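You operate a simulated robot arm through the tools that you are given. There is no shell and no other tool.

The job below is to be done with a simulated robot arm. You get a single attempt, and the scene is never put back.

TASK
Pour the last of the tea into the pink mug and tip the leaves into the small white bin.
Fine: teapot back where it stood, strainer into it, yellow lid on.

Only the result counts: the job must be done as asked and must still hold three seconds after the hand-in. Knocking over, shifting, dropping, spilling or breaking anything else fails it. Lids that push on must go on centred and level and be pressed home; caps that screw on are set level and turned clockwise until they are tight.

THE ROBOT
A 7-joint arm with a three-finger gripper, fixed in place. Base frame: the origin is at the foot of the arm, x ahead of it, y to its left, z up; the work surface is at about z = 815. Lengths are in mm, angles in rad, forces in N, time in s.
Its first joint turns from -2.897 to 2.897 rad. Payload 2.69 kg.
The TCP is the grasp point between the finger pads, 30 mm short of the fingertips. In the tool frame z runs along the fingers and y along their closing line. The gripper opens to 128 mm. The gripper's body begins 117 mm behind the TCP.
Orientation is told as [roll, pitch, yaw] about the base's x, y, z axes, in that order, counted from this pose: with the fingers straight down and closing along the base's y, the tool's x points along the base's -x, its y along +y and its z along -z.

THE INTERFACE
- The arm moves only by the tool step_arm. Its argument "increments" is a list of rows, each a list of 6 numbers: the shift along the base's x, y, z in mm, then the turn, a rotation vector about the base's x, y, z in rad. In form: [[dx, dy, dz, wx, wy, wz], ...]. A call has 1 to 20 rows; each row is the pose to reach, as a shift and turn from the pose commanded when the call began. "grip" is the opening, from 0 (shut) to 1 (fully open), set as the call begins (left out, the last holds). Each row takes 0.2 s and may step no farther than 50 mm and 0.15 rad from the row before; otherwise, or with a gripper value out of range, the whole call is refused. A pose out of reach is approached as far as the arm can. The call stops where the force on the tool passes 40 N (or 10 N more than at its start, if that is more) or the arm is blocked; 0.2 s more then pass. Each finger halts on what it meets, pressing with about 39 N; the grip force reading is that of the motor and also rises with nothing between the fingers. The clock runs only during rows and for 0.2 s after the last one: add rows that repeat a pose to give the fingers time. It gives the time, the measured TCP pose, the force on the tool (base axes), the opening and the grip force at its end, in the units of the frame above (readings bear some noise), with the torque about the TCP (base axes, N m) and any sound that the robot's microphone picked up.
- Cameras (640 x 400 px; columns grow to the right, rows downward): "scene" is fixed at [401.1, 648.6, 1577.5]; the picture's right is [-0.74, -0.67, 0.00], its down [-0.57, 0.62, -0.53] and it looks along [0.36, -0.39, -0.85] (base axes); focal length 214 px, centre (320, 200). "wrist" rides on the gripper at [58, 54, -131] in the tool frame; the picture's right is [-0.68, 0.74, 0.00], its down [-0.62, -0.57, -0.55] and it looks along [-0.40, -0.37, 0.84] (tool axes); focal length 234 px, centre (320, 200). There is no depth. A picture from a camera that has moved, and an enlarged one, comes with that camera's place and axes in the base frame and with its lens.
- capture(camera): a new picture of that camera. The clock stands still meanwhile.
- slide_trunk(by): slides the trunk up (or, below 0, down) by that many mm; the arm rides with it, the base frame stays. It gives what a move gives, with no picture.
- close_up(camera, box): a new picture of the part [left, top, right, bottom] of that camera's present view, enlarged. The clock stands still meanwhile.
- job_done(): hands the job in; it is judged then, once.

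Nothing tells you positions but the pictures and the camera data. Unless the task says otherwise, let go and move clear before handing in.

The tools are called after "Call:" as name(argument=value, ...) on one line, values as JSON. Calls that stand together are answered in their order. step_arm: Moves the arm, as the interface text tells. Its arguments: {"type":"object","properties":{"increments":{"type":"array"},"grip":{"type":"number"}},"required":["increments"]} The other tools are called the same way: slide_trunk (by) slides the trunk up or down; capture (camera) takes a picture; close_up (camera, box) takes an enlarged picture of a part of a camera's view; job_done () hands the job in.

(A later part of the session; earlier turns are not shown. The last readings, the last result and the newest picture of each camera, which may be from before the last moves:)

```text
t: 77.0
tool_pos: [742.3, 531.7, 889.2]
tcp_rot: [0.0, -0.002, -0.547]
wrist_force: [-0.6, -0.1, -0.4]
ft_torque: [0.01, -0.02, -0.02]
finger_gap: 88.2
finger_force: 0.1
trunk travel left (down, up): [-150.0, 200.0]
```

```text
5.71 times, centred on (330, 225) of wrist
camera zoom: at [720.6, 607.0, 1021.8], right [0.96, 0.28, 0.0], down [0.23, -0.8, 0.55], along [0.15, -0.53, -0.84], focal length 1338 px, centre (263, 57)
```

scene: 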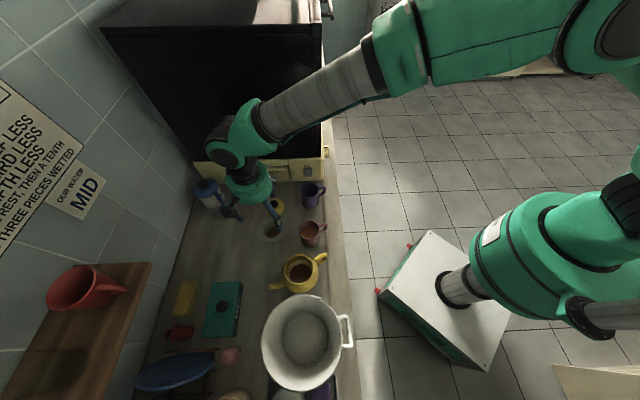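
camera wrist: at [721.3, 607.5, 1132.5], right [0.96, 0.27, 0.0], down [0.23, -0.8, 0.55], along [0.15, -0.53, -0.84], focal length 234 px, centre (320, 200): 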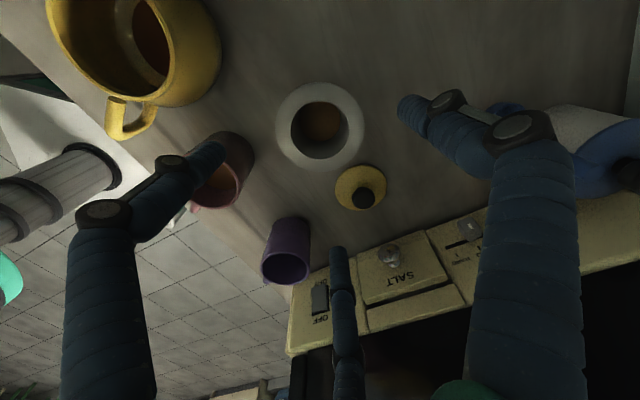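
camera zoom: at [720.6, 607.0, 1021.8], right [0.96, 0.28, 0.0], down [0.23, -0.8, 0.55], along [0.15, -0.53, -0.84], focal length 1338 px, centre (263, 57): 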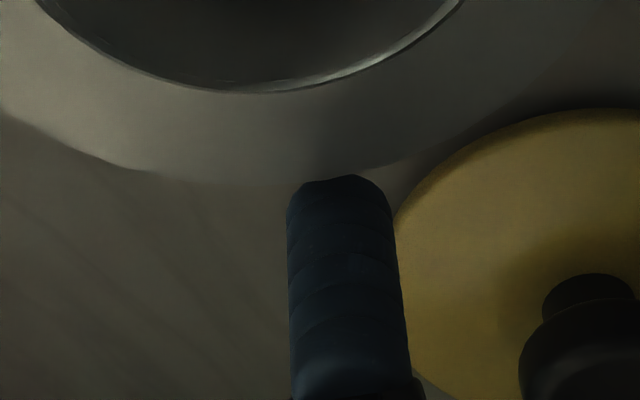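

Call:
step_arm(increments=[[0, 0, 0, 0, 0, 0], [0, 0, 0, 0, 0, 0], [0, 0, 0, 0, 0, 0]], grip=0.66)

Call:
close_up(camera="wrist", box=[160, 60, 480, 260])

```text
t: 77.8
tool_pos: [742.4, 531.4, 890.1]
tcp_rot: [-0.001, -0.001, -0.547]
wrist_force: [0.7, 0.2, 0.8]
ft_torque: [-0.02, -0.04, 0.02]
finger_gap: 84.3
finger_force: 0.1
trunk travel left (down, up): [-150.0, 200.0]
```

```text
2.00 times, centred on (320, 160) of wrist
camera zoom: at [720.6, 607.0, 1021.8], right [0.96, 0.28, 0.0], down [0.23, -0.8, 0.55], along [0.15, -0.53, -0.84], focal length 468 px, centre (320, 280)
```

zoom: 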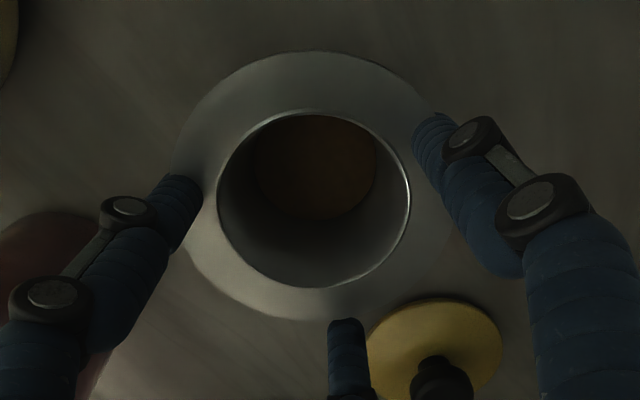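

Call:
step_arm(increments=[[0, 0, 0, 0, 0, 0], [0, 0, 0, 0, 0, 0], [0, 0, 0, 0, 0, 0]], grip=0.63)

Call:
close_up(camera="wrist", box=[160, 60, 480, 260])

Call:
close_up(camera="scene", box=[240, 195, 310, 250])

```text
t: 78.6
tool_pos: [742.9, 530.2, 890.8]
tcp_rot: [0.001, 0.001, -0.548]
wrist_force: [-0.4, -0.2, 0.2]
ft_torque: [-0.02, 0.0, 0.03]
finger_gap: 80.9
finger_force: 0.5
trunk travel left (down, up): [-150.0, 200.0]
```

```text
2.00 times, centred on (320, 160) of wrist
camera zoom: at [720.6, 607.0, 1021.9], right [0.96, 0.28, 0.0], down [0.23, -0.8, 0.55], along [0.15, -0.53, -0.84], focal length 468 px, centre (320, 280)
```

zoom: 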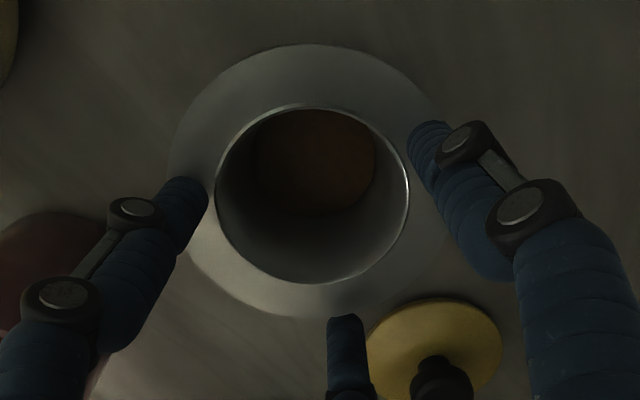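

```text
7.27 times, centred on (275, 222) of scene
camera zoom: at [401.1, 648.6, 1577.5], right [-0.74, -0.67, 0.0], down [-0.57, 0.62, -0.53], along [0.36, -0.39, -0.85], focal length 1560 px, centre (647, 36)
```

zoom: 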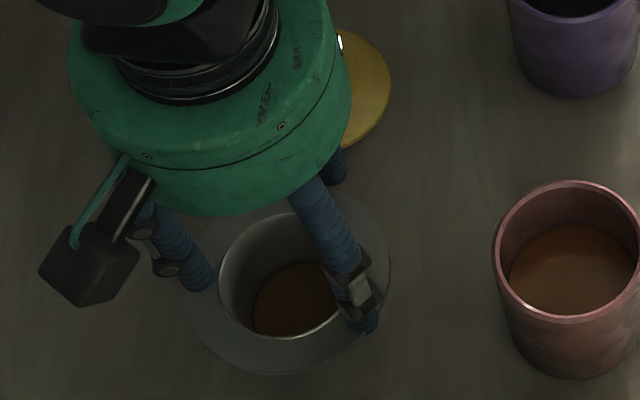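

Call:
step_arm(increments=[[0, 0, 0, 0, 0, 0], [0, 0, 0, 0, 0, 0], [0, 0, 0, 0, 0, 0]], grip=0.59)

Call:
close_up(camera="wrist", box=[160, 60, 480, 260])

```text
t: 79.4
tool_pos: [742.6, 531.1, 889.9]
tcp_rot: [0.0, 0.0, -0.548]
wrist_force: [0.2, 0.7, -0.5]
ft_torque: [-0.02, 0.01, -0.01]
finger_gap: 76.0
finger_force: 0.8
trunk travel left (down, up): [-150.0, 200.0]
```

```text
2.00 times, centred on (320, 160) of wrist
camera zoom: at [720.6, 607.0, 1021.9], right [0.96, 0.28, 0.0], down [0.23, -0.8, 0.55], along [0.15, -0.53, -0.84], focal length 468 px, centre (320, 280)
```

zoom: 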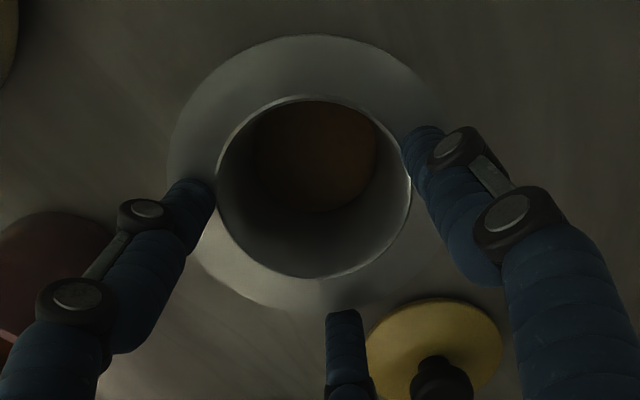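

Call:
step_arm(increments=[[0, 0, 0, 0, 0, 0], [0, 0, 0, 0, 0, 0], [0, 0, 0, 0, 0, 0]], grip=0.56)

Call:
close_up(camera="wrist", box=[160, 60, 480, 260])

Call:
close_up(camera="scene", box=[240, 195, 310, 250])

```text
t: 80.2
tool_pos: [743.0, 531.3, 890.9]
tcp_rot: [0.0, 0.001, -0.549]
wrist_force: [-0.3, 1.3, 1.4]
ft_torque: [0.05, -0.03, 0.01]
finger_gap: 73.3
finger_force: 38.8
trunk travel left (down, up): [-150.0, 200.0]
```

```text
2.00 times, centred on (320, 160) of wrist
camera zoom: at [720.7, 607.1, 1022.2], right [0.96, 0.28, 0.0], down [0.23, -0.8, 0.55], along [0.15, -0.53, -0.84], focal length 468 px, centre (320, 280)
```

zoom: 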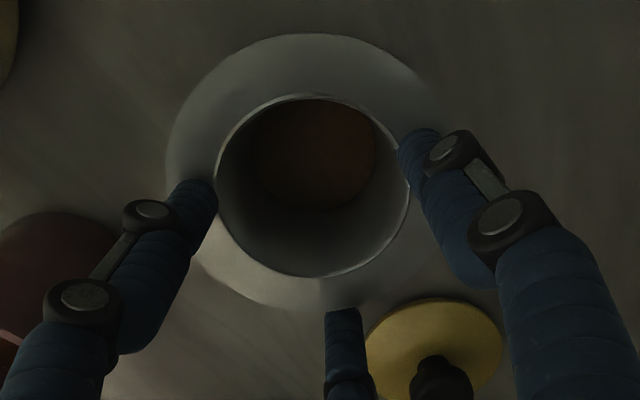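

```text
7.27 times, centred on (275, 222) of scene
camera zoom: at [401.1, 648.6, 1577.5], right [-0.74, -0.67, 0.0], down [-0.57, 0.62, -0.53], along [0.36, -0.39, -0.85], focal length 1560 px, centre (647, 36)
```

zoom: 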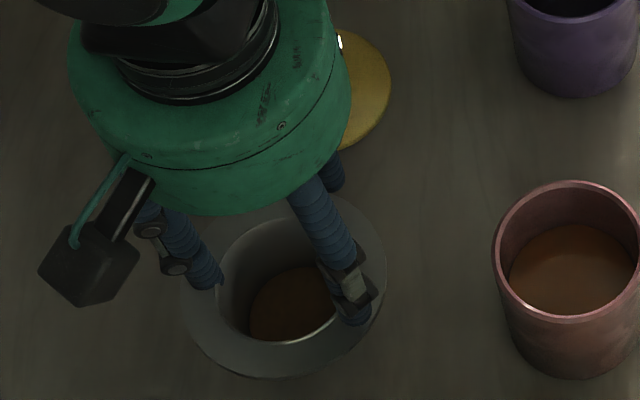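

Now it's gripped: 39 N at a 73 mm gap, with two fingers on the basket wall and one on the flange edge, so the strainer sits about 17 mm off the hand axis. I'll test with a small lift.

Call:
step_arm(increments=[[0, 0, 2, 0, 0, 0], [0, 0, 5, 0, 0, 0], [0, 0, 8, 0, 0, 0], [0, 0, 8, 0, 0, 0]])

Call:
close_up(camera="wrist", box=[160, 60, 480, 260])

Call:
close_up(camera="scene", box=[240, 195, 310, 250])

```text
t: 81.2
tool_pos: [742.8, 531.5, 899.0]
tcp_rot: [-0.001, 0.0, -0.548]
wrist_force: [-0.6, -0.1, 1.1]
ft_torque: [0.02, 0.04, 0.03]
finger_gap: 73.2
finger_force: 38.6
trunk travel left (down, up): [-150.0, 200.0]
```

```text
2.00 times, centred on (320, 160) of wrist
camera zoom: at [720.9, 606.4, 1030.4], right [0.96, 0.28, 0.0], down [0.23, -0.8, 0.55], along [0.15, -0.53, -0.84], focal length 468 px, centre (320, 280)
```

zoom: 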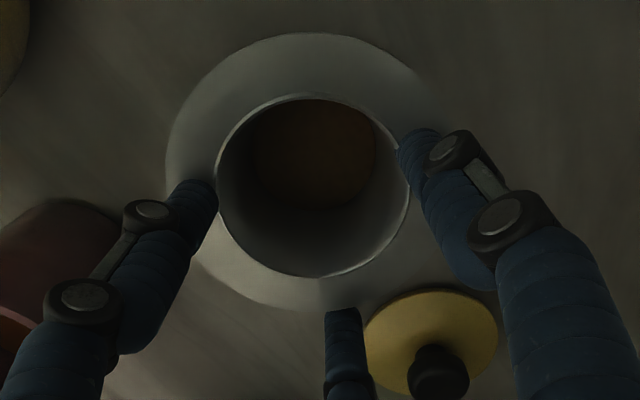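

```text
7.27 times, centred on (275, 222) of scene
camera zoom: at [401.1, 648.6, 1577.5], right [-0.74, -0.67, 0.0], down [-0.57, 0.62, -0.53], along [0.36, -0.39, -0.85], focal length 1560 px, centre (647, 36)
```

zoom: 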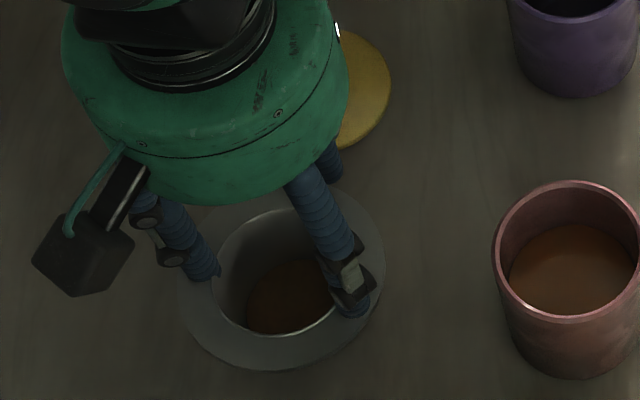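

It lifts level with the hand. I'll raise it high, then carry it over the bin, turning so the open side of the grip, where no finger blocks the lip, faces the robot.

Call:
step_arm(increments=[[0, 0, 30, 0, 0, 0], [0, 0, 70, 0, 0, 0], [0, 0, 110, 0, 0, 0], [0, 0, 150, 0, 0, 0], [0, 0, 190, 0, 0, 0], [0, 0, 231, 0, 0, 0]])

Call:
step_arm(increments=[[-18.6, 7.8, 0, 0, 0, 0.121], [-37.1, 15.6, 0, 0, 0, 0.242], [-55.7, 23.3, 0, 0, 0, 0.363], [-74.2, 31.1, 0, 0, 0, 0.484], [-92.8, 38.9, 0, 0, 0, 0.605], [-111.3, 46.7, 0, 0, 0, 0.726], [-129.9, 54.4, 0, 0, 0, 0.847], [-148.4, 62.2, 0, 0, 0, 0.968], [-167, 70, 0, 0, 0, 1.089], [-185.6, 77.8, 0, 0, 0, 1.21], [-204.1, 85.6, 0, 0, 0, 1.331], [-222.7, 93.3, 0, 0, 0, 1.452], [-241.2, 101.1, 0, 0, 0, 1.573], [-259.8, 108.9, 0, 0, 0, 1.694], [-278.3, 116.7, 0, 0, 0, 1.815], [-296.9, 124.4, 0, 0, 0, 1.936], [-315.4, 132.2, 0, 0, 0, 2.057], [-334, 140, 0, 0, 0, 2.178]])

Call:
capture(camera="wrist")

Call:
capture(camera="scene")

```text
t: 82.6
tool_pos: [742.8, 531.1, 1129.4]
tcp_rot: [-0.001, 0.001, -0.549]
wrist_force: [0.2, 0.6, -1.3]
ft_torque: [-0.04, 0.04, -0.02]
finger_gap: 73.0
finger_force: 38.9
trunk travel left (down, up): [-150.0, 200.0]
```

```text
t: 86.4
tool_pos: [409.1, 670.4, 1129.0]
tcp_rot: [-0.001, -0.001, 1.633]
wrist_force: [0.2, -0.7, -0.7]
ft_torque: [0.03, 0.03, 0.03]
finger_gap: 72.9
finger_force: 38.7
trunk travel left (down, up): [-150.0, 200.0]
```

```text
taken
camera wrist: at [358.8, 608.8, 1261.3], right [-0.78, 0.63, 0.0], down [0.53, 0.65, 0.55], along [0.35, 0.43, -0.84], focal length 234 px, centre (320, 200)
```

wrist: 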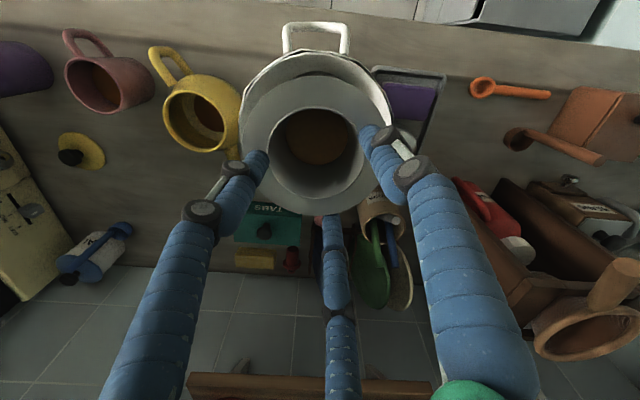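

```text
taken
```

scene: 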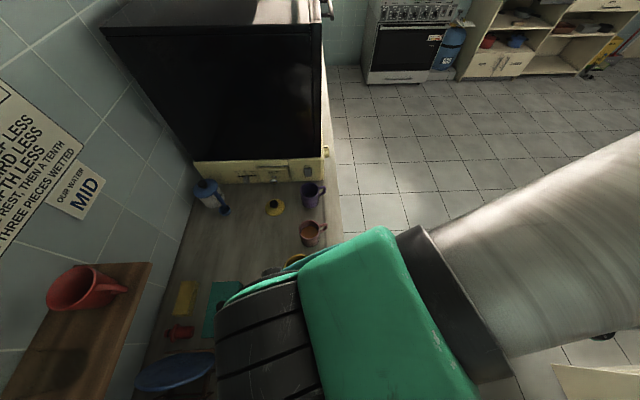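

Call:
close_up(camera="wrist", box=[210, 20, 430, 230])

```text
1.90 times, centred on (320, 125) of wrist
camera zoom: at [358.8, 608.8, 1261.3], right [-0.78, 0.63, 0.0], down [0.53, 0.65, 0.55], along [0.35, 0.43, -0.84], focal length 446 px, centre (320, 343)
```

zoom: 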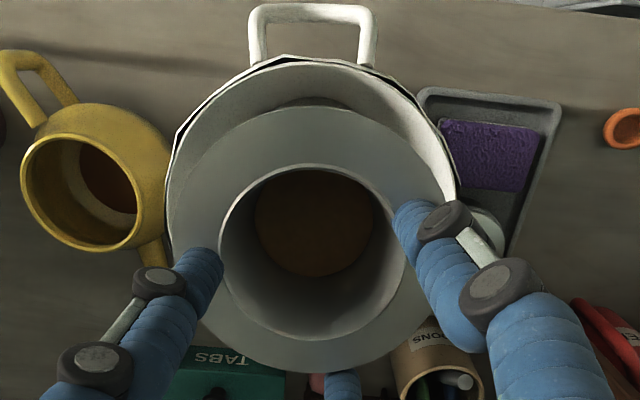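

The strainer is over the bin with the leaves in it. I'll start tipping it towards the robot, first to 75°.

Call:
step_arm(increments=[[0, 0, 0, 0.1119, -0.0678, 0], [0, 0, 0, 0.2239, -0.1356, 0], [0, 0, 0, 0.3358, -0.2034, 0], [0, 0, 0, 0.4478, -0.2711, 0], [0, 0, 0, 0.5597, -0.3389, 0], [0, 0, 0, 0.6716, -0.4067, 0], [0, 0, 0, 0.7836, -0.4745, 0], [0, 0, 0, 0.8955, -0.5423, 0], [0, 0, 0, 1.0074, -0.6101, 0], [0, 0, 0, 1.1198, -0.6781, 0]])

Call:
capture(camera="wrist")

Call:
capture(camera="scene")

```text
t: 88.6
tool_pos: [411.6, 669.2, 1130.8]
tcp_rot: [-0.688, -0.735, 1.895]
wrist_force: [-0.2, 0.9, 0.2]
ft_torque: [-0.09, 0.04, 0.0]
finger_gap: 72.9
finger_force: 39.5
out of reach, approached as far as the arm can: row 8, 9, 10
trunk travel left (down, up): [-150.0, 200.0]
```

```text
taken
camera wrist: at [321.5, 544.5, 1142.3], right [-0.8, 0.59, 0.11], down [0.11, -0.04, 0.99], along [0.59, 0.81, -0.03], focal length 234 px, centre (320, 200)
```

wrist: 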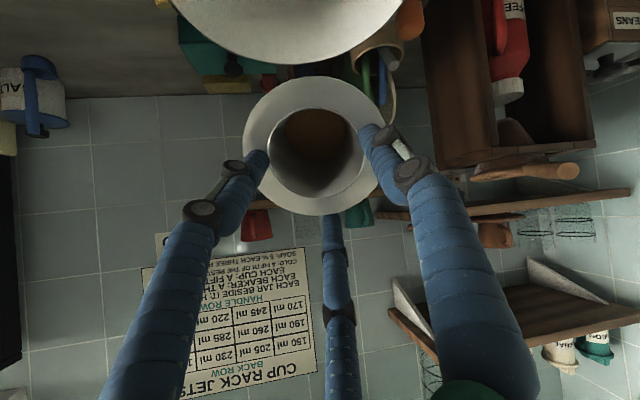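

```text
taken
```

scene: 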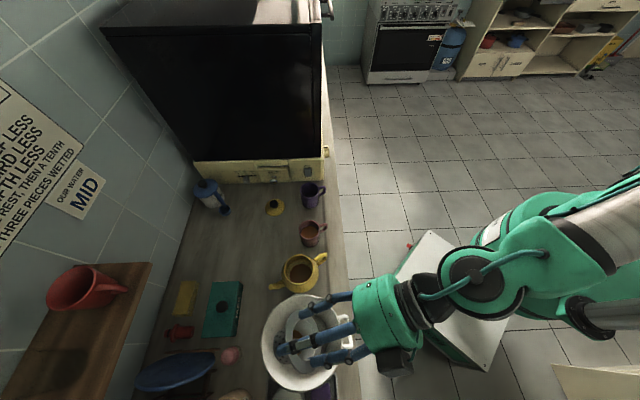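

The arm can't tilt further in this direction; it stopped at about 55° with the leaves still inside. I'll bring it level again and tip sideways instead, with the hand on the teapot side, where the wrist has much more freedom.

Call:
step_arm(increments=[[0, 0, 0, -0.1119, 0.0678, 0], [0, 0, 0, -0.2239, 0.1356, 0], [0, 0, 0, -0.3358, 0.2034, 0], [0, 0, 0, -0.4478, 0.2711, 0], [0, 0, 0, -0.5597, 0.3389, 0], [0, 0, 0, -0.6716, 0.4067, 0], [0, 0, 0, -0.7836, 0.4745, 0], [0, 0, 0, -0.8955, 0.5423, 0], [0, 0, 0, -1.0074, 0.6101, 0], [0, 0, 0, -1.1198, 0.6781, 0], [0, 0, 0, -1.1198, 0.6781, 0]])

Call:
close_up(camera="wrist", box=[210, 20, 430, 230])

```text
t: 91.0
tool_pos: [412.5, 669.6, 1129.0]
tcp_rot: [0.194, 0.297, 1.661]
wrist_force: [0.1, 0.8, -1.1]
ft_torque: [-0.08, 0.02, -0.01]
finger_gap: 73.1
finger_force: 38.2
out of reach, approached as far as the arm can: row 2, 3
trunk travel left (down, up): [-150.0, 200.0]
```

```text
1.90 times, centred on (320, 125) of wrist
camera zoom: at [385.8, 651.6, 1279.5], right [-0.78, 0.62, -0.06], down [0.59, 0.77, 0.23], along [0.19, 0.14, -0.97], focal length 446 px, centre (320, 343)
```

zoom: 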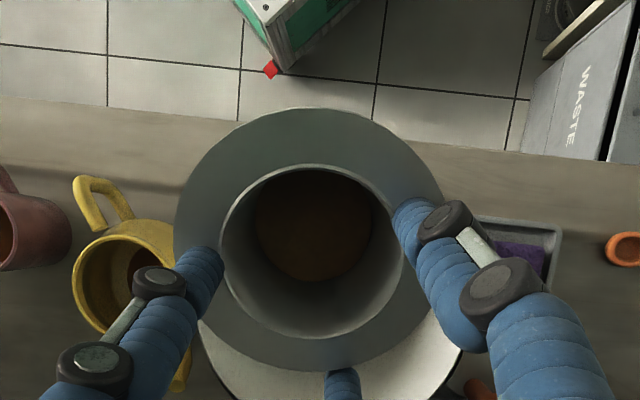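

The reverse started from the reached pose, so it overshot to about 20° the other way. Nothing fell out. I'll correct it to level.

Call:
step_arm(increments=[[0, 0, 0, 0.1044, -0.0555, 0.01], [0, 0, 0, 0.2089, -0.1109, 0.019], [0, 0, 0, 0.3133, -0.1664, 0.029], [0, 0, 0, 0.3133, -0.1664, 0.029]])

Call:
capture(camera="wrist")

```text
t: 92.0
tool_pos: [410.4, 668.3, 1130.6]
tcp_rot: [-0.003, -0.006, 1.661]
wrist_force: [0.5, -0.2, 0.0]
ft_torque: [0.05, 0.0, 0.0]
finger_gap: 73.1
finger_force: 38.9
trunk travel left (down, up): [-150.0, 200.0]
```

```text
taken
camera wrist: at [362.0, 604.4, 1261.6], right [-0.79, 0.61, 0.0], down [0.51, 0.66, 0.55], along [0.34, 0.44, -0.83], focal length 234 px, centre (320, 200)
```

wrist: 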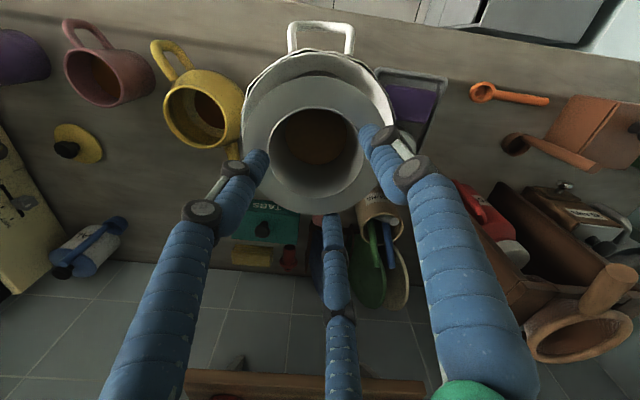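

Level again. I'll turn the hand 88° so the open lip faces right along the counter, and shift to keep the exit point over the bin.

Call:
step_arm(increments=[[3, 0.5, 0, 0, 0, 0.14], [6, 1, 0, 0, 0, 0.28], [10, 2, 0, 0, 0, 0.42], [13, 2.5, 0, 0, 0, 0.56], [16, 3, 0, 0, 0, 0.7], [20, 4, 0, 0, 0, 0.84], [23, 4.5, 0, 0, 0, 0.98], [26, 5, 0, 0, 0, 1.12], [30, 6, 0, 0, 0, 1.26], [33, 6.5, 0, 0, 0, 1.4], [36, 7, 0, 0, 0, 1.54], [36, 7, 0, 0, 0, 1.54]])

Call:
capture(camera="wrist")

Call:
capture(camera="scene")

```text
t: 94.6
tool_pos: [447.9, 676.6, 1129.5]
tcp_rot: [-0.003, -0.004, -3.081]
wrist_force: [-0.5, -0.6, -1.0]
ft_torque: [-0.01, 0.03, -0.04]
finger_gap: 73.3
finger_force: 39.3
trunk travel left (down, up): [-150.0, 200.0]
```

```text
taken
camera wrist: at [509.4, 625.6, 1260.8], right [-0.63, -0.78, 0.0], down [-0.65, 0.53, 0.55], along [-0.43, 0.35, -0.83], focal length 234 px, centre (320, 200)
```

wrist: 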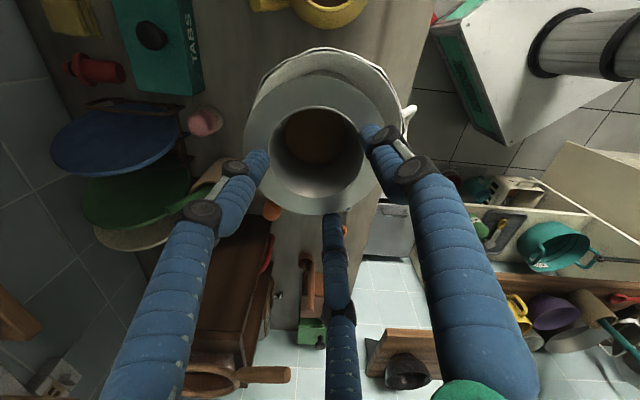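

```text
taken
```

scene: 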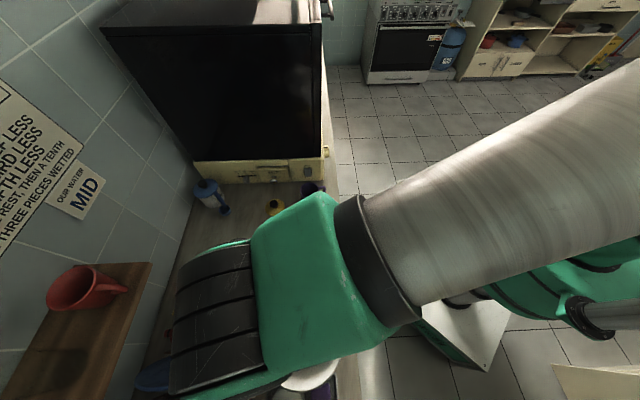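

Call:
step_arm(increments=[[0, 0, 0, 0.0727, 0.1196, 0], [0, 0, 0, 0.1455, 0.2393, 0], [0, 0, 0, 0.2182, 0.3589, 0], [0, 0, 0, 0.2909, 0.4785, 0], [0, 0, 0, 0.3637, 0.5982, 0], [0, 0, 0, 0.4364, 0.7178, 0], [0, 0, 0, 0.5091, 0.8374, 0]])

Call:
capture(camera="wrist")

Call:
capture(camera="scene")

```text
t: 96.2
tool_pos: [446.8, 675.9, 1130.4]
tcp_rot: [-0.711, -0.754, -2.789]
wrist_force: [-0.2, 0.3, -0.5]
ft_torque: [-0.02, -0.04, -0.02]
finger_gap: 73.2
finger_force: 38.6
trunk travel left (down, up): [-150.0, 200.0]
```

```text
taken
camera wrist: at [571.9, 587.4, 1137.7], right [-0.58, -0.81, 0.11], down [0.06, 0.1, 0.99], along [-0.81, 0.58, -0.01], focal length 234 px, centre (320, 200)
```

wrist: 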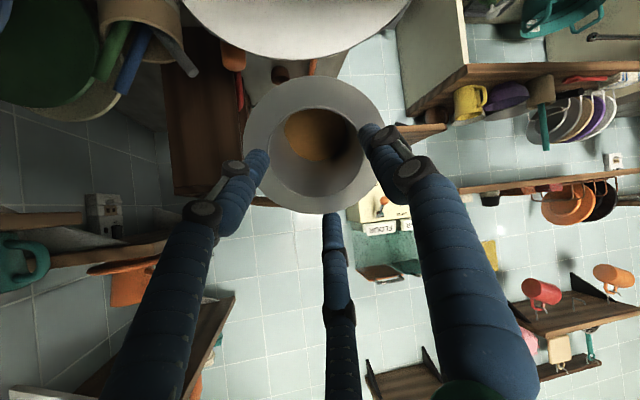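

```text
taken
```

scene: 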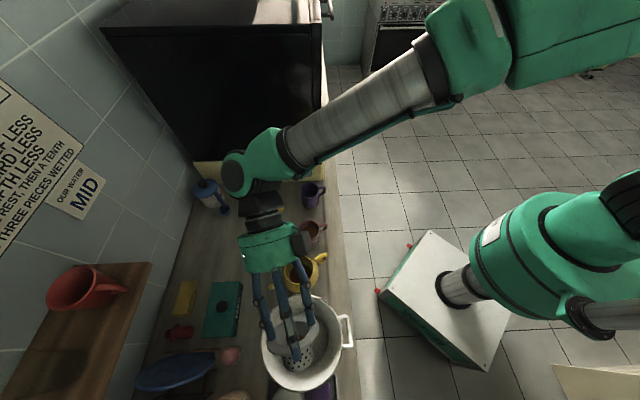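

The sideways tilt works freely, and the scene camera can watch. I'll check the strainer over the bin.

Call:
close_up(camera="scene", box=[230, 270, 370, 400])

Call:
close_up(camera="wrist", box=[220, 60, 420, 230])

```text
3.08 times, centred on (300, 335) of scene
camera zoom: at [401.1, 648.6, 1577.5], right [-0.74, -0.67, 0.0], down [-0.57, 0.62, -0.53], along [0.36, -0.39, -0.85], focal length 660 px, centre (382, -215)
```

zoom: 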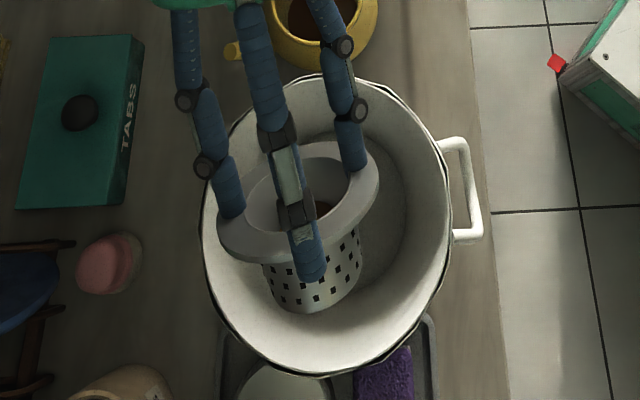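

```text
2.35 times, centred on (320, 145) of wrist
camera zoom: at [571.9, 587.4, 1137.7], right [-0.58, -0.81, 0.11], down [0.06, 0.1, 0.99], along [-0.81, 0.58, -0.01], focal length 551 px, centre (320, 329)
```

zoom: 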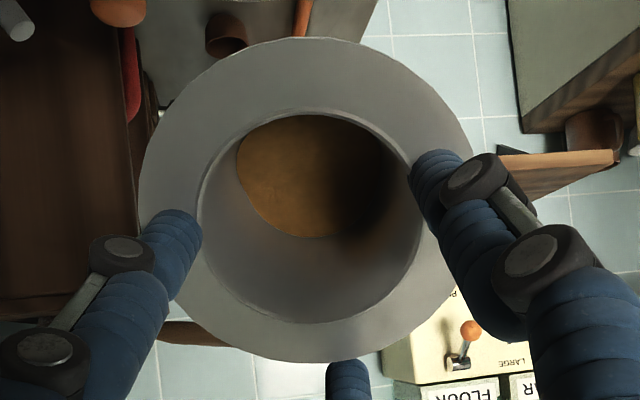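

Call:
step_arm(increments=[[0, 0, 0, 0.0623, 0.1025, 0], [0, 0, 0, 0.1247, 0.2051, 0], [0, 0, 0, 0.187, 0.3076, 0], [0, 0, 0, 0.2494, 0.4102, 0], [0, 0, 0, 0.3117, 0.5127, 0], [0, 0, 0, 0.3117, 0.5127, 0]])

Call:
close_up(camera="scene", box=[230, 270, 370, 400])

Call:
close_up(camera="wrist", box=[220, 60, 420, 230])

```text
t: 97.6
tool_pos: [447.8, 675.1, 1128.8]
tcp_rot: [-1.597, -0.964, -2.094]
wrist_force: [-0.3, 0.0, -0.5]
ft_torque: [0.0, 0.02, 0.02]
finger_gap: 73.1
finger_force: 38.8
trunk travel left (down, up): [-150.0, 200.0]
```

```text
3.08 times, centred on (300, 335) of scene
camera zoom: at [401.1, 648.6, 1577.5], right [-0.74, -0.67, 0.0], down [-0.57, 0.62, -0.53], along [0.36, -0.39, -0.85], focal length 660 px, centre (382, -215)
```

zoom: 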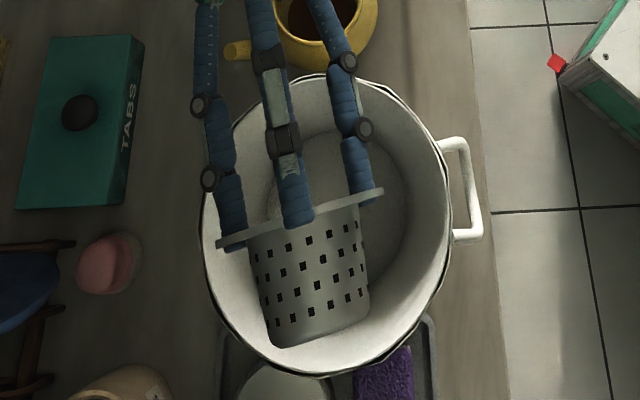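

```text
2.35 times, centred on (320, 145) of wrist
camera zoom: at [553.2, 598.2, 1048.9], right [-0.51, -0.85, 0.14], down [0.54, -0.19, 0.82], along [-0.67, 0.49, 0.56], focal length 551 px, centre (320, 329)
```

zoom: 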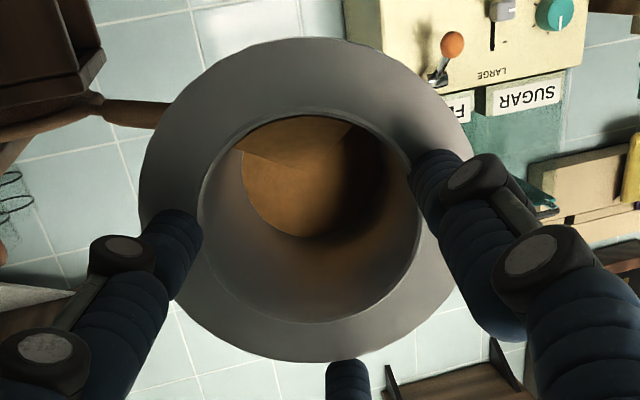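

The leaves have slumped to the lower lip. I'll keep turning slowly so they tip out over the bin's centre.

Call:
step_arm(increments=[[0, 0, 0, 0.0312, 0.0513, 0], [0, 0, 0, 0.0623, 0.1025, 0], [0, 0, 0, 0.0935, 0.1538, 0], [0, 0, 0, 0.1247, 0.2051, 0], [0, 0, 0, 0.1247, 0.2051, 0]])

Call:
close_up(camera="scene", box=[230, 270, 370, 400])

Call:
close_up(camera="wrist", box=[220, 60, 420, 230])

```text
t: 98.8
tool_pos: [446.5, 675.2, 1128.4]
tcp_rot: [-1.999, -0.92, -1.769]
wrist_force: [0.2, 0.0, -0.9]
ft_torque: [-0.01, -0.01, -0.01]
finger_gap: 72.9
finger_force: 39.5
trunk travel left (down, up): [-150.0, 200.0]
```

```text
3.08 times, centred on (300, 335) of scene
camera zoom: at [401.1, 648.6, 1577.5], right [-0.74, -0.67, 0.0], down [-0.57, 0.62, -0.53], along [0.36, -0.39, -0.85], focal length 660 px, centre (382, -215)
```

zoom: 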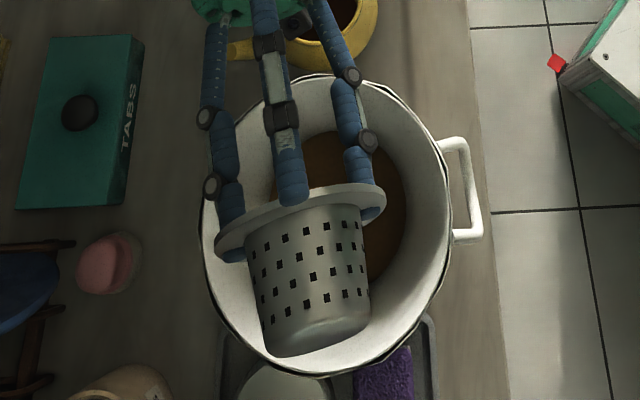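

```text
2.35 times, centred on (320, 145) of wrist
camera zoom: at [533.2, 610.0, 1020.8], right [-0.48, -0.86, 0.13], down [0.69, -0.29, 0.66], along [-0.54, 0.41, 0.74], focal length 551 px, centre (320, 329)
```

zoom: 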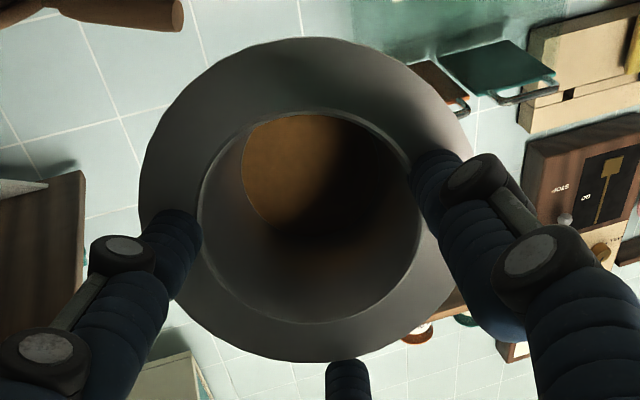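

The leaves are in the bin: there's a brown layer on its bottom. I'll tip further to about 140° to be sure the strainer is fully empty.

Call:
step_arm(increments=[[0, 0, 0, 0.0468, 0.0769, 0], [0, 0, 0, 0.0935, 0.1538, 0], [0, 0, 0, 0.1403, 0.2307, 0], [0, 0, 0, 0.187, 0.3076, 0], [0, 0, 0, 0.2338, 0.3845, 0], [0, 0, 0, 0.2805, 0.4614, 0], [0, 0, 0, 0.3273, 0.5383, 0], [0, 0, 0, 0.3273, 0.5383, 0], [0, 0, 0, 0.3273, 0.5383, 0]])

Call:
close_up(camera="scene", box=[230, 270, 370, 400])

Call:
close_up(camera="wrist", box=[220, 60, 420, 230])

```text
t: 100.8
tool_pos: [427.6, 744.6, 1186.5]
tcp_rot: [-2.747, -0.637, -1.323]
wrist_force: [-0.2, -0.3, -0.1]
ft_torque: [-0.03, -0.03, 0.05]
finger_gap: 72.9
finger_force: 39.4
out of reach, approached as far as the arm can: row 1, 2, 3, 4, 5, 6, 7, 8, 9
trunk travel left (down, up): [-150.0, 200.0]
```

```text
3.08 times, centred on (300, 335) of scene
camera zoom: at [401.1, 648.6, 1577.5], right [-0.74, -0.67, 0.0], down [-0.57, 0.62, -0.53], along [0.36, -0.39, -0.85], focal length 660 px, centre (382, -215)
```

zoom: 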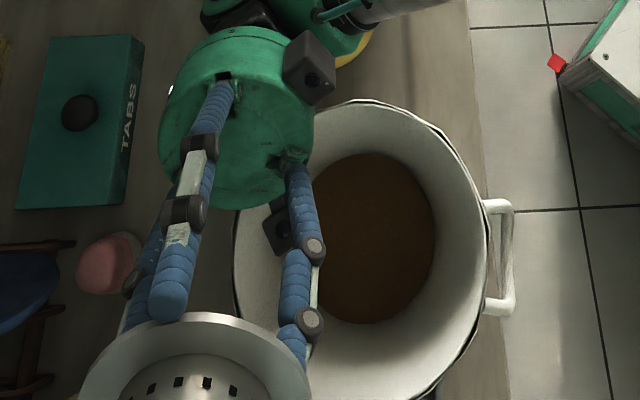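

```text
2.35 times, centred on (320, 145) of wrist
camera zoom: at [437.1, 708.7, 1039.1], right [-0.48, -0.86, 0.17], down [0.87, -0.47, 0.13], along [-0.03, 0.22, 0.98], focal length 551 px, centre (320, 329)
```

zoom: 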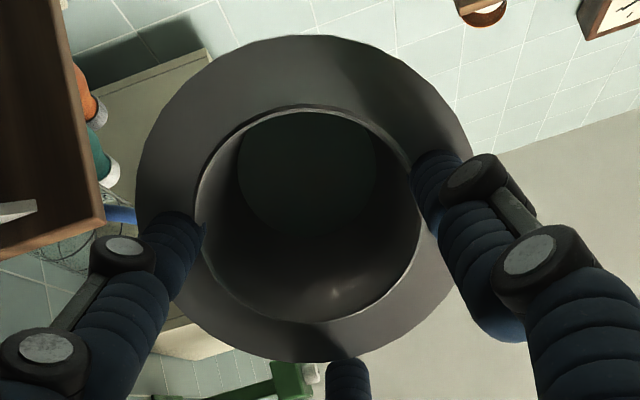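

The arm couldn't reach that pose and wandered; the bin appears shifted about 3 cm. I must look carefully before moving again.

Call:
capture(camera="scene")

Call:
capture(camera="wrist")

Call:
close_up(camera="scene", box=[200, 240, 400, 400])

```text
taken
```

scene: 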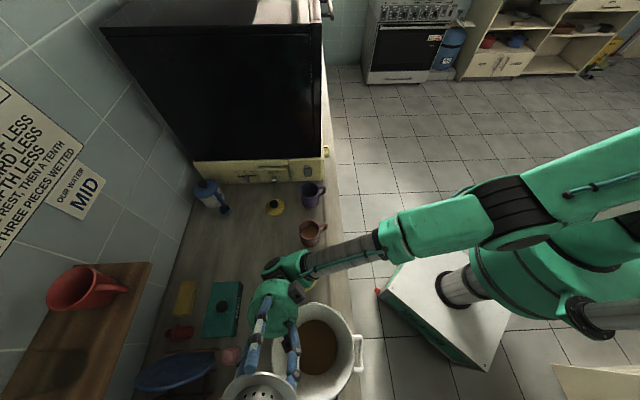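

```text
taken
camera wrist: at [437.1, 708.7, 1039.1], right [-0.48, -0.86, 0.17], down [0.87, -0.47, 0.13], along [-0.03, 0.22, 0.98], focal length 234 px, centre (320, 200)
```

wrist: 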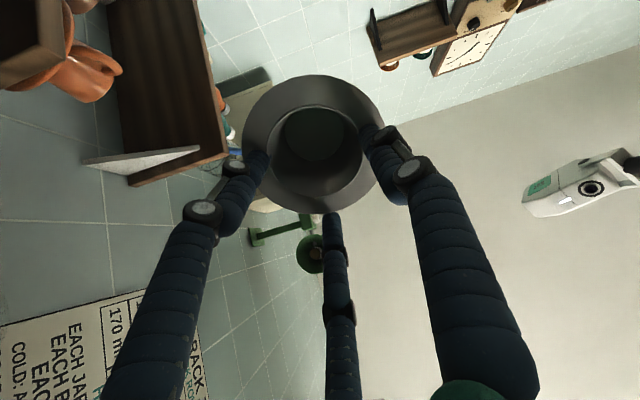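

```text
2.50 times, centred on (300, 320) of scene
camera zoom: at [401.1, 648.6, 1577.5], right [-0.74, -0.67, 0.0], down [-0.57, 0.62, -0.53], along [0.36, -0.39, -0.85], focal length 536 px, centre (370, -100)
```

zoom: 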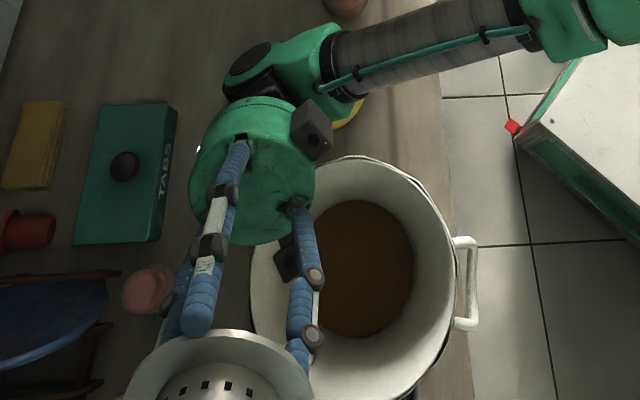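

The orientation was reached, but the position drifted and the wrist link nudged the bin rim. The bin is upright and the leaves are inside. I'll back out along the way it came in, in small pieces, with the wrist rising.

Call:
step_arm(increments=[[2, -8, 6, -0.052, -0.0855, 0], [5, -18, 8, -0.104, -0.171, 0], [8, -30, 4, -0.156, -0.2565, 0]])

Call:
close_up(camera="scene", box=[200, 240, 400, 400])

```text
t: 101.6
tool_pos: [435.6, 714.6, 1189.8]
tcp_rot: [-2.432, -0.828, -1.535]
wrist_force: [-0.8, -0.7, -0.4]
ft_torque: [0.0, 0.03, 0.0]
finger_gap: 73.2
finger_force: 27.7
trunk travel left (down, up): [-150.0, 200.0]
```

```text
2.50 times, centred on (300, 320) of scene
camera zoom: at [401.1, 648.6, 1577.5], right [-0.74, -0.67, 0.0], down [-0.57, 0.62, -0.53], along [0.36, -0.39, -0.85], focal length 536 px, centre (370, -100)
```

zoom: 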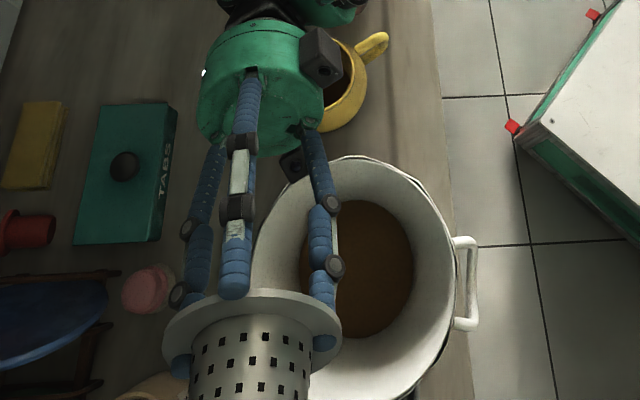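

Call:
step_arm(increments=[[3, -12, -4, -0.052, -0.0855, 0], [6, -24, -8, -0.104, -0.171, 0], [10, -38, -12, -0.156, -0.2565, 0], [12, -40, -14, -0.2182, -0.3589, 0], [12, -40, -16, -0.2909, -0.4785, 0]])

Call:
close_up(camera="scene", box=[200, 240, 400, 400])

```text
t: 102.8
tool_pos: [447.7, 675.1, 1172.9]
tcp_rot: [-1.537, -0.967, -2.255]
wrist_force: [0.8, 0.2, -1.4]
ft_torque: [0.04, 0.04, -0.02]
finger_gap: 73.1
finger_force: 27.4
trunk travel left (down, up): [-150.0, 200.0]
```

```text
2.50 times, centred on (300, 320) of scene
camera zoom: at [401.1, 648.6, 1577.5], right [-0.74, -0.67, 0.0], down [-0.57, 0.62, -0.53], along [0.36, -0.39, -0.85], focal length 536 px, centre (370, -100)
```

zoom: 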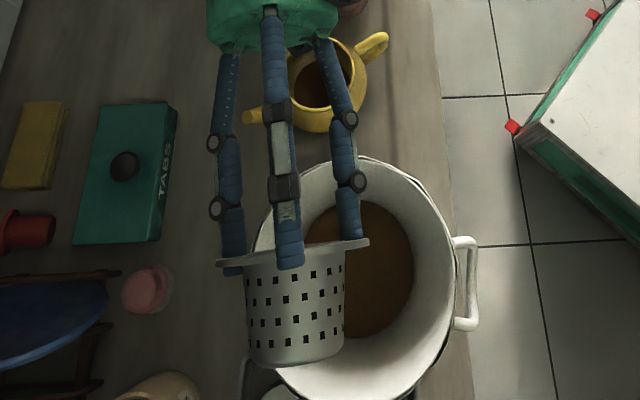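

The bin hasn't moved further, and the teapot and everything else look fine. I'll bring the empty strainer back to level, holding it a little tighter.

Call:
step_arm(increments=[[0, 0, 0, -0.0861, -0.1118, 0], [0, 0, 0, -0.1721, -0.2235, 0], [0, 0, 0, -0.2582, -0.3353, 0], [0, 0, 0, -0.3443, -0.447, 0], [0, 0, 0, -0.4304, -0.5588, 0], [0, 0, 0, -0.5164, -0.6705, 0], [0, 0, 0, -0.6025, -0.7823, 0], [0, 0, 0, -0.6886, -0.894, 0], [0, 0, 0, -0.7746, -1.0058, 0], [0, 0, 0, -0.8607, -1.1175, 0], [0, 0, 0, -0.9468, -1.2293, 0], [0, 0, 0, -0.9468, -1.2293, 0]], grip=0.53)

Call:
capture(camera="wrist")

Call:
capture(camera="scene")

```text
t: 105.4
tool_pos: [447.3, 675.5, 1172.8]
tcp_rot: [0.0, 0.0, 3.091]
wrist_force: [-0.4, 1.0, -0.5]
ft_torque: [-0.04, -0.05, 0.01]
finger_gap: 72.5
finger_force: 38.8
trunk travel left (down, up): [-150.0, 200.0]
```

```text
taken
camera wrist: at [503.3, 618.7, 1304.5], right [-0.71, -0.7, 0.0], down [-0.59, 0.6, 0.55], along [-0.38, 0.39, -0.84], focal length 234 px, centre (320, 200)
```

wrist: 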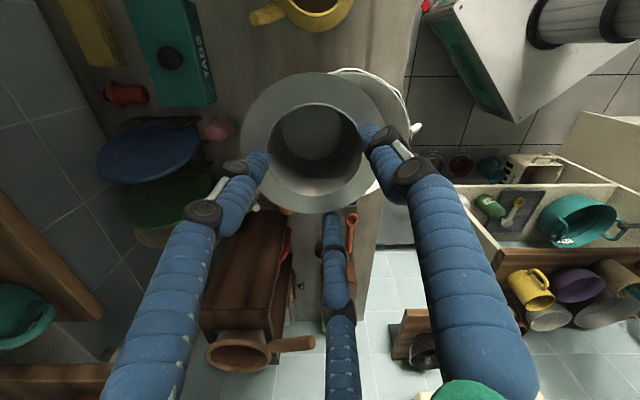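

```text
taken
```

scene: 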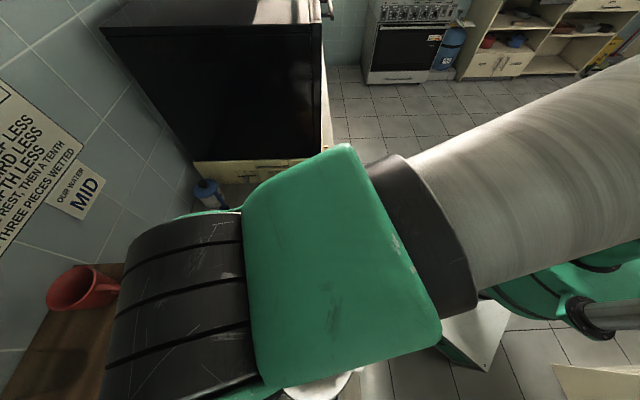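

The strainer's inside is now clean grey, so all the leaves are out. I'll measure how it sits in the hand and look again into the teapot.

Call:
close_up(camera="wrist", box=[220, 55, 420, 225])

Call:
close_up(camera="wrist", box=[240, 0, 380, 60])

```text
2.35 times, centred on (320, 140) of wrist
camera zoom: at [503.3, 618.7, 1304.5], right [-0.71, -0.7, 0.0], down [-0.59, 0.6, 0.55], along [-0.38, 0.39, -0.84], focal length 551 px, centre (320, 341)
```

zoom: 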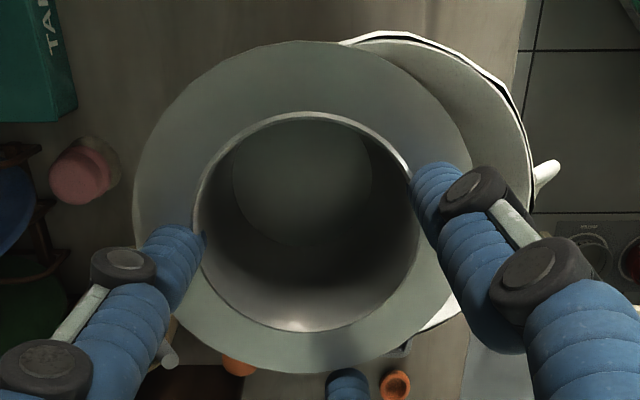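

```text
4.57 times, centred on (310, 30) of wrist
camera zoom: at [503.3, 618.7, 1304.5], right [-0.71, -0.7, 0.0], down [-0.59, 0.6, 0.55], along [-0.38, 0.39, -0.84], focal length 1070 px, centre (366, 977)
```

zoom: 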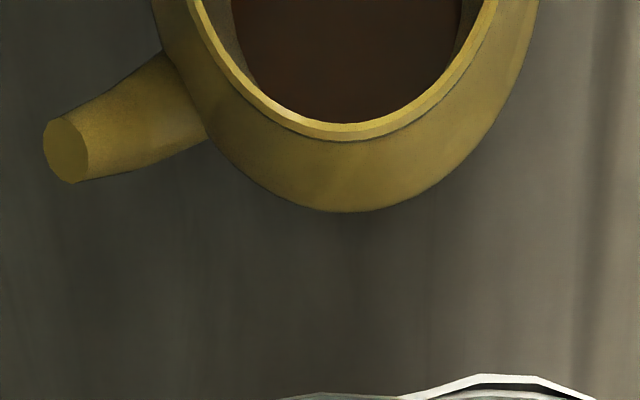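

The strainer sits about 18 mm off the hand axis now. I'm not sure whether the brown disc at the bottom of the teapot is a stain or a little leftover tea, so I'll look into the pot before putting the strainer in.

Call:
step_arm(increments=[[8, -25, 0, 0, 0, 0], [16, -50, 0, 0, 0, 0], [24, -80, 0, 0, 0, 0], [33, -110, 0, 0, 0, 0], [42, -136, 0, 0, 0, 0]])

Call:
capture(camera="wrist")

Call:
capture(camera="scene")

```text
t: 106.6
tool_pos: [490.0, 539.0, 1173.9]
tcp_rot: [-0.002, -0.003, 3.092]
wrist_force: [-0.8, 0.0, 0.2]
ft_torque: [0.0, -0.02, 0.03]
finger_gap: 72.0
finger_force: 39.0
trunk travel left (down, up): [-150.0, 200.0]
```

```text
taken
camera wrist: at [545.9, 482.3, 1305.8], right [-0.71, -0.7, 0.0], down [-0.59, 0.6, 0.55], along [-0.39, 0.39, -0.84], focal length 234 px, centre (320, 200)
```

wrist: 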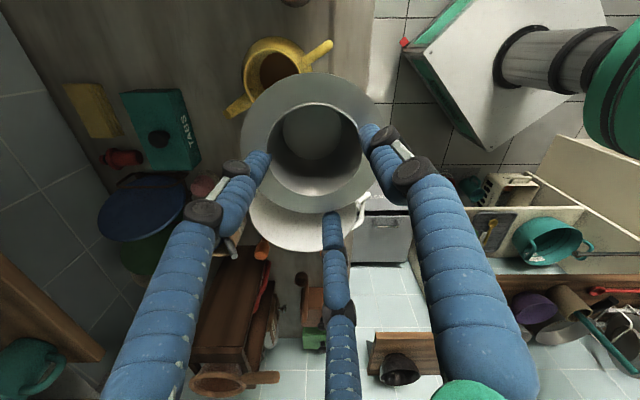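

```text
taken
```

scene: 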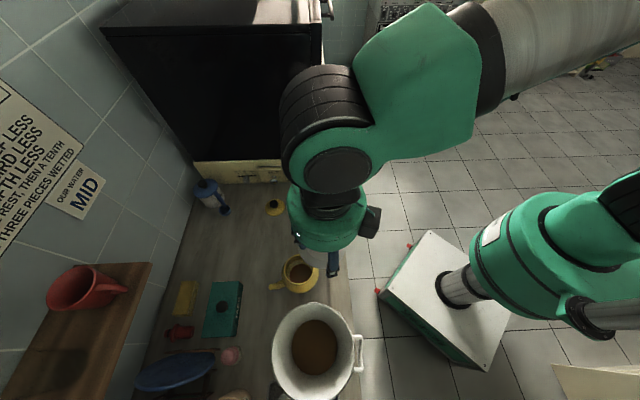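

Call:
close_up(camera="scene", box=[265, 240, 335, 300])

Call:
close_up(camera="scene", box=[230, 280, 370, 400])

Call:
close_up(camera="wrist", box=[215, 25, 345, 125])

```text
6.67 times, centred on (300, 270) of scene
camera zoom: at [401.1, 648.6, 1577.5], right [-0.74, -0.67, 0.0], down [-0.57, 0.62, -0.53], along [0.36, -0.39, -0.85], focal length 1430 px, centre (453, -267)
```

zoom: 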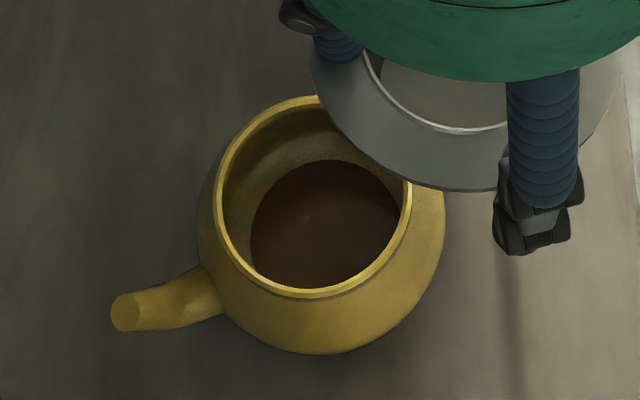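

```text
3.33 times, centred on (300, 340) of scene
camera zoom: at [401.1, 648.6, 1577.5], right [-0.74, -0.67, 0.0], down [-0.57, 0.62, -0.53], along [0.36, -0.39, -0.85], focal length 715 px, centre (387, -267)
```

zoom: 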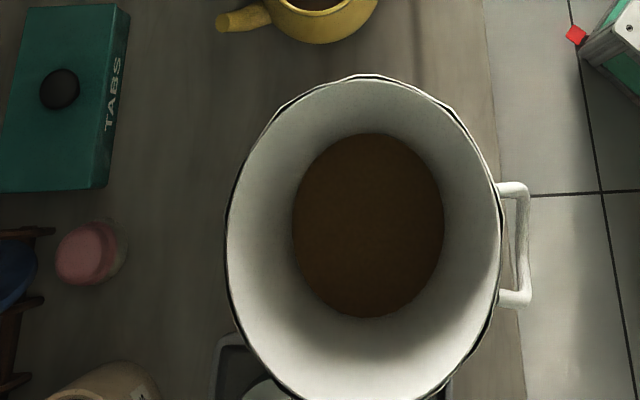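

```text
4.00 times, centred on (280, 75) of wrist
camera zoom: at [545.9, 482.3, 1305.8], right [-0.71, -0.7, 0.0], down [-0.59, 0.6, 0.55], along [-0.39, 0.39, -0.84], focal length 937 px, centre (480, 700)
```

zoom: 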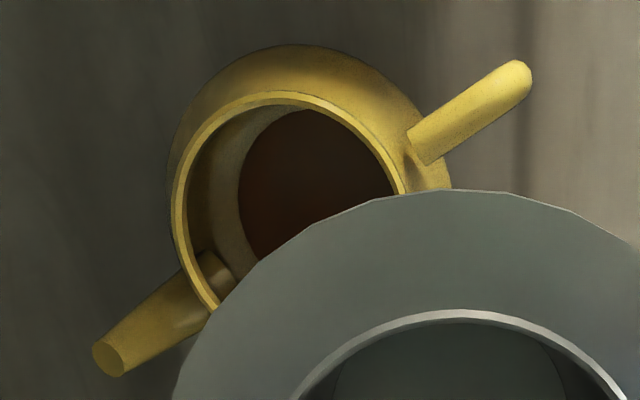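

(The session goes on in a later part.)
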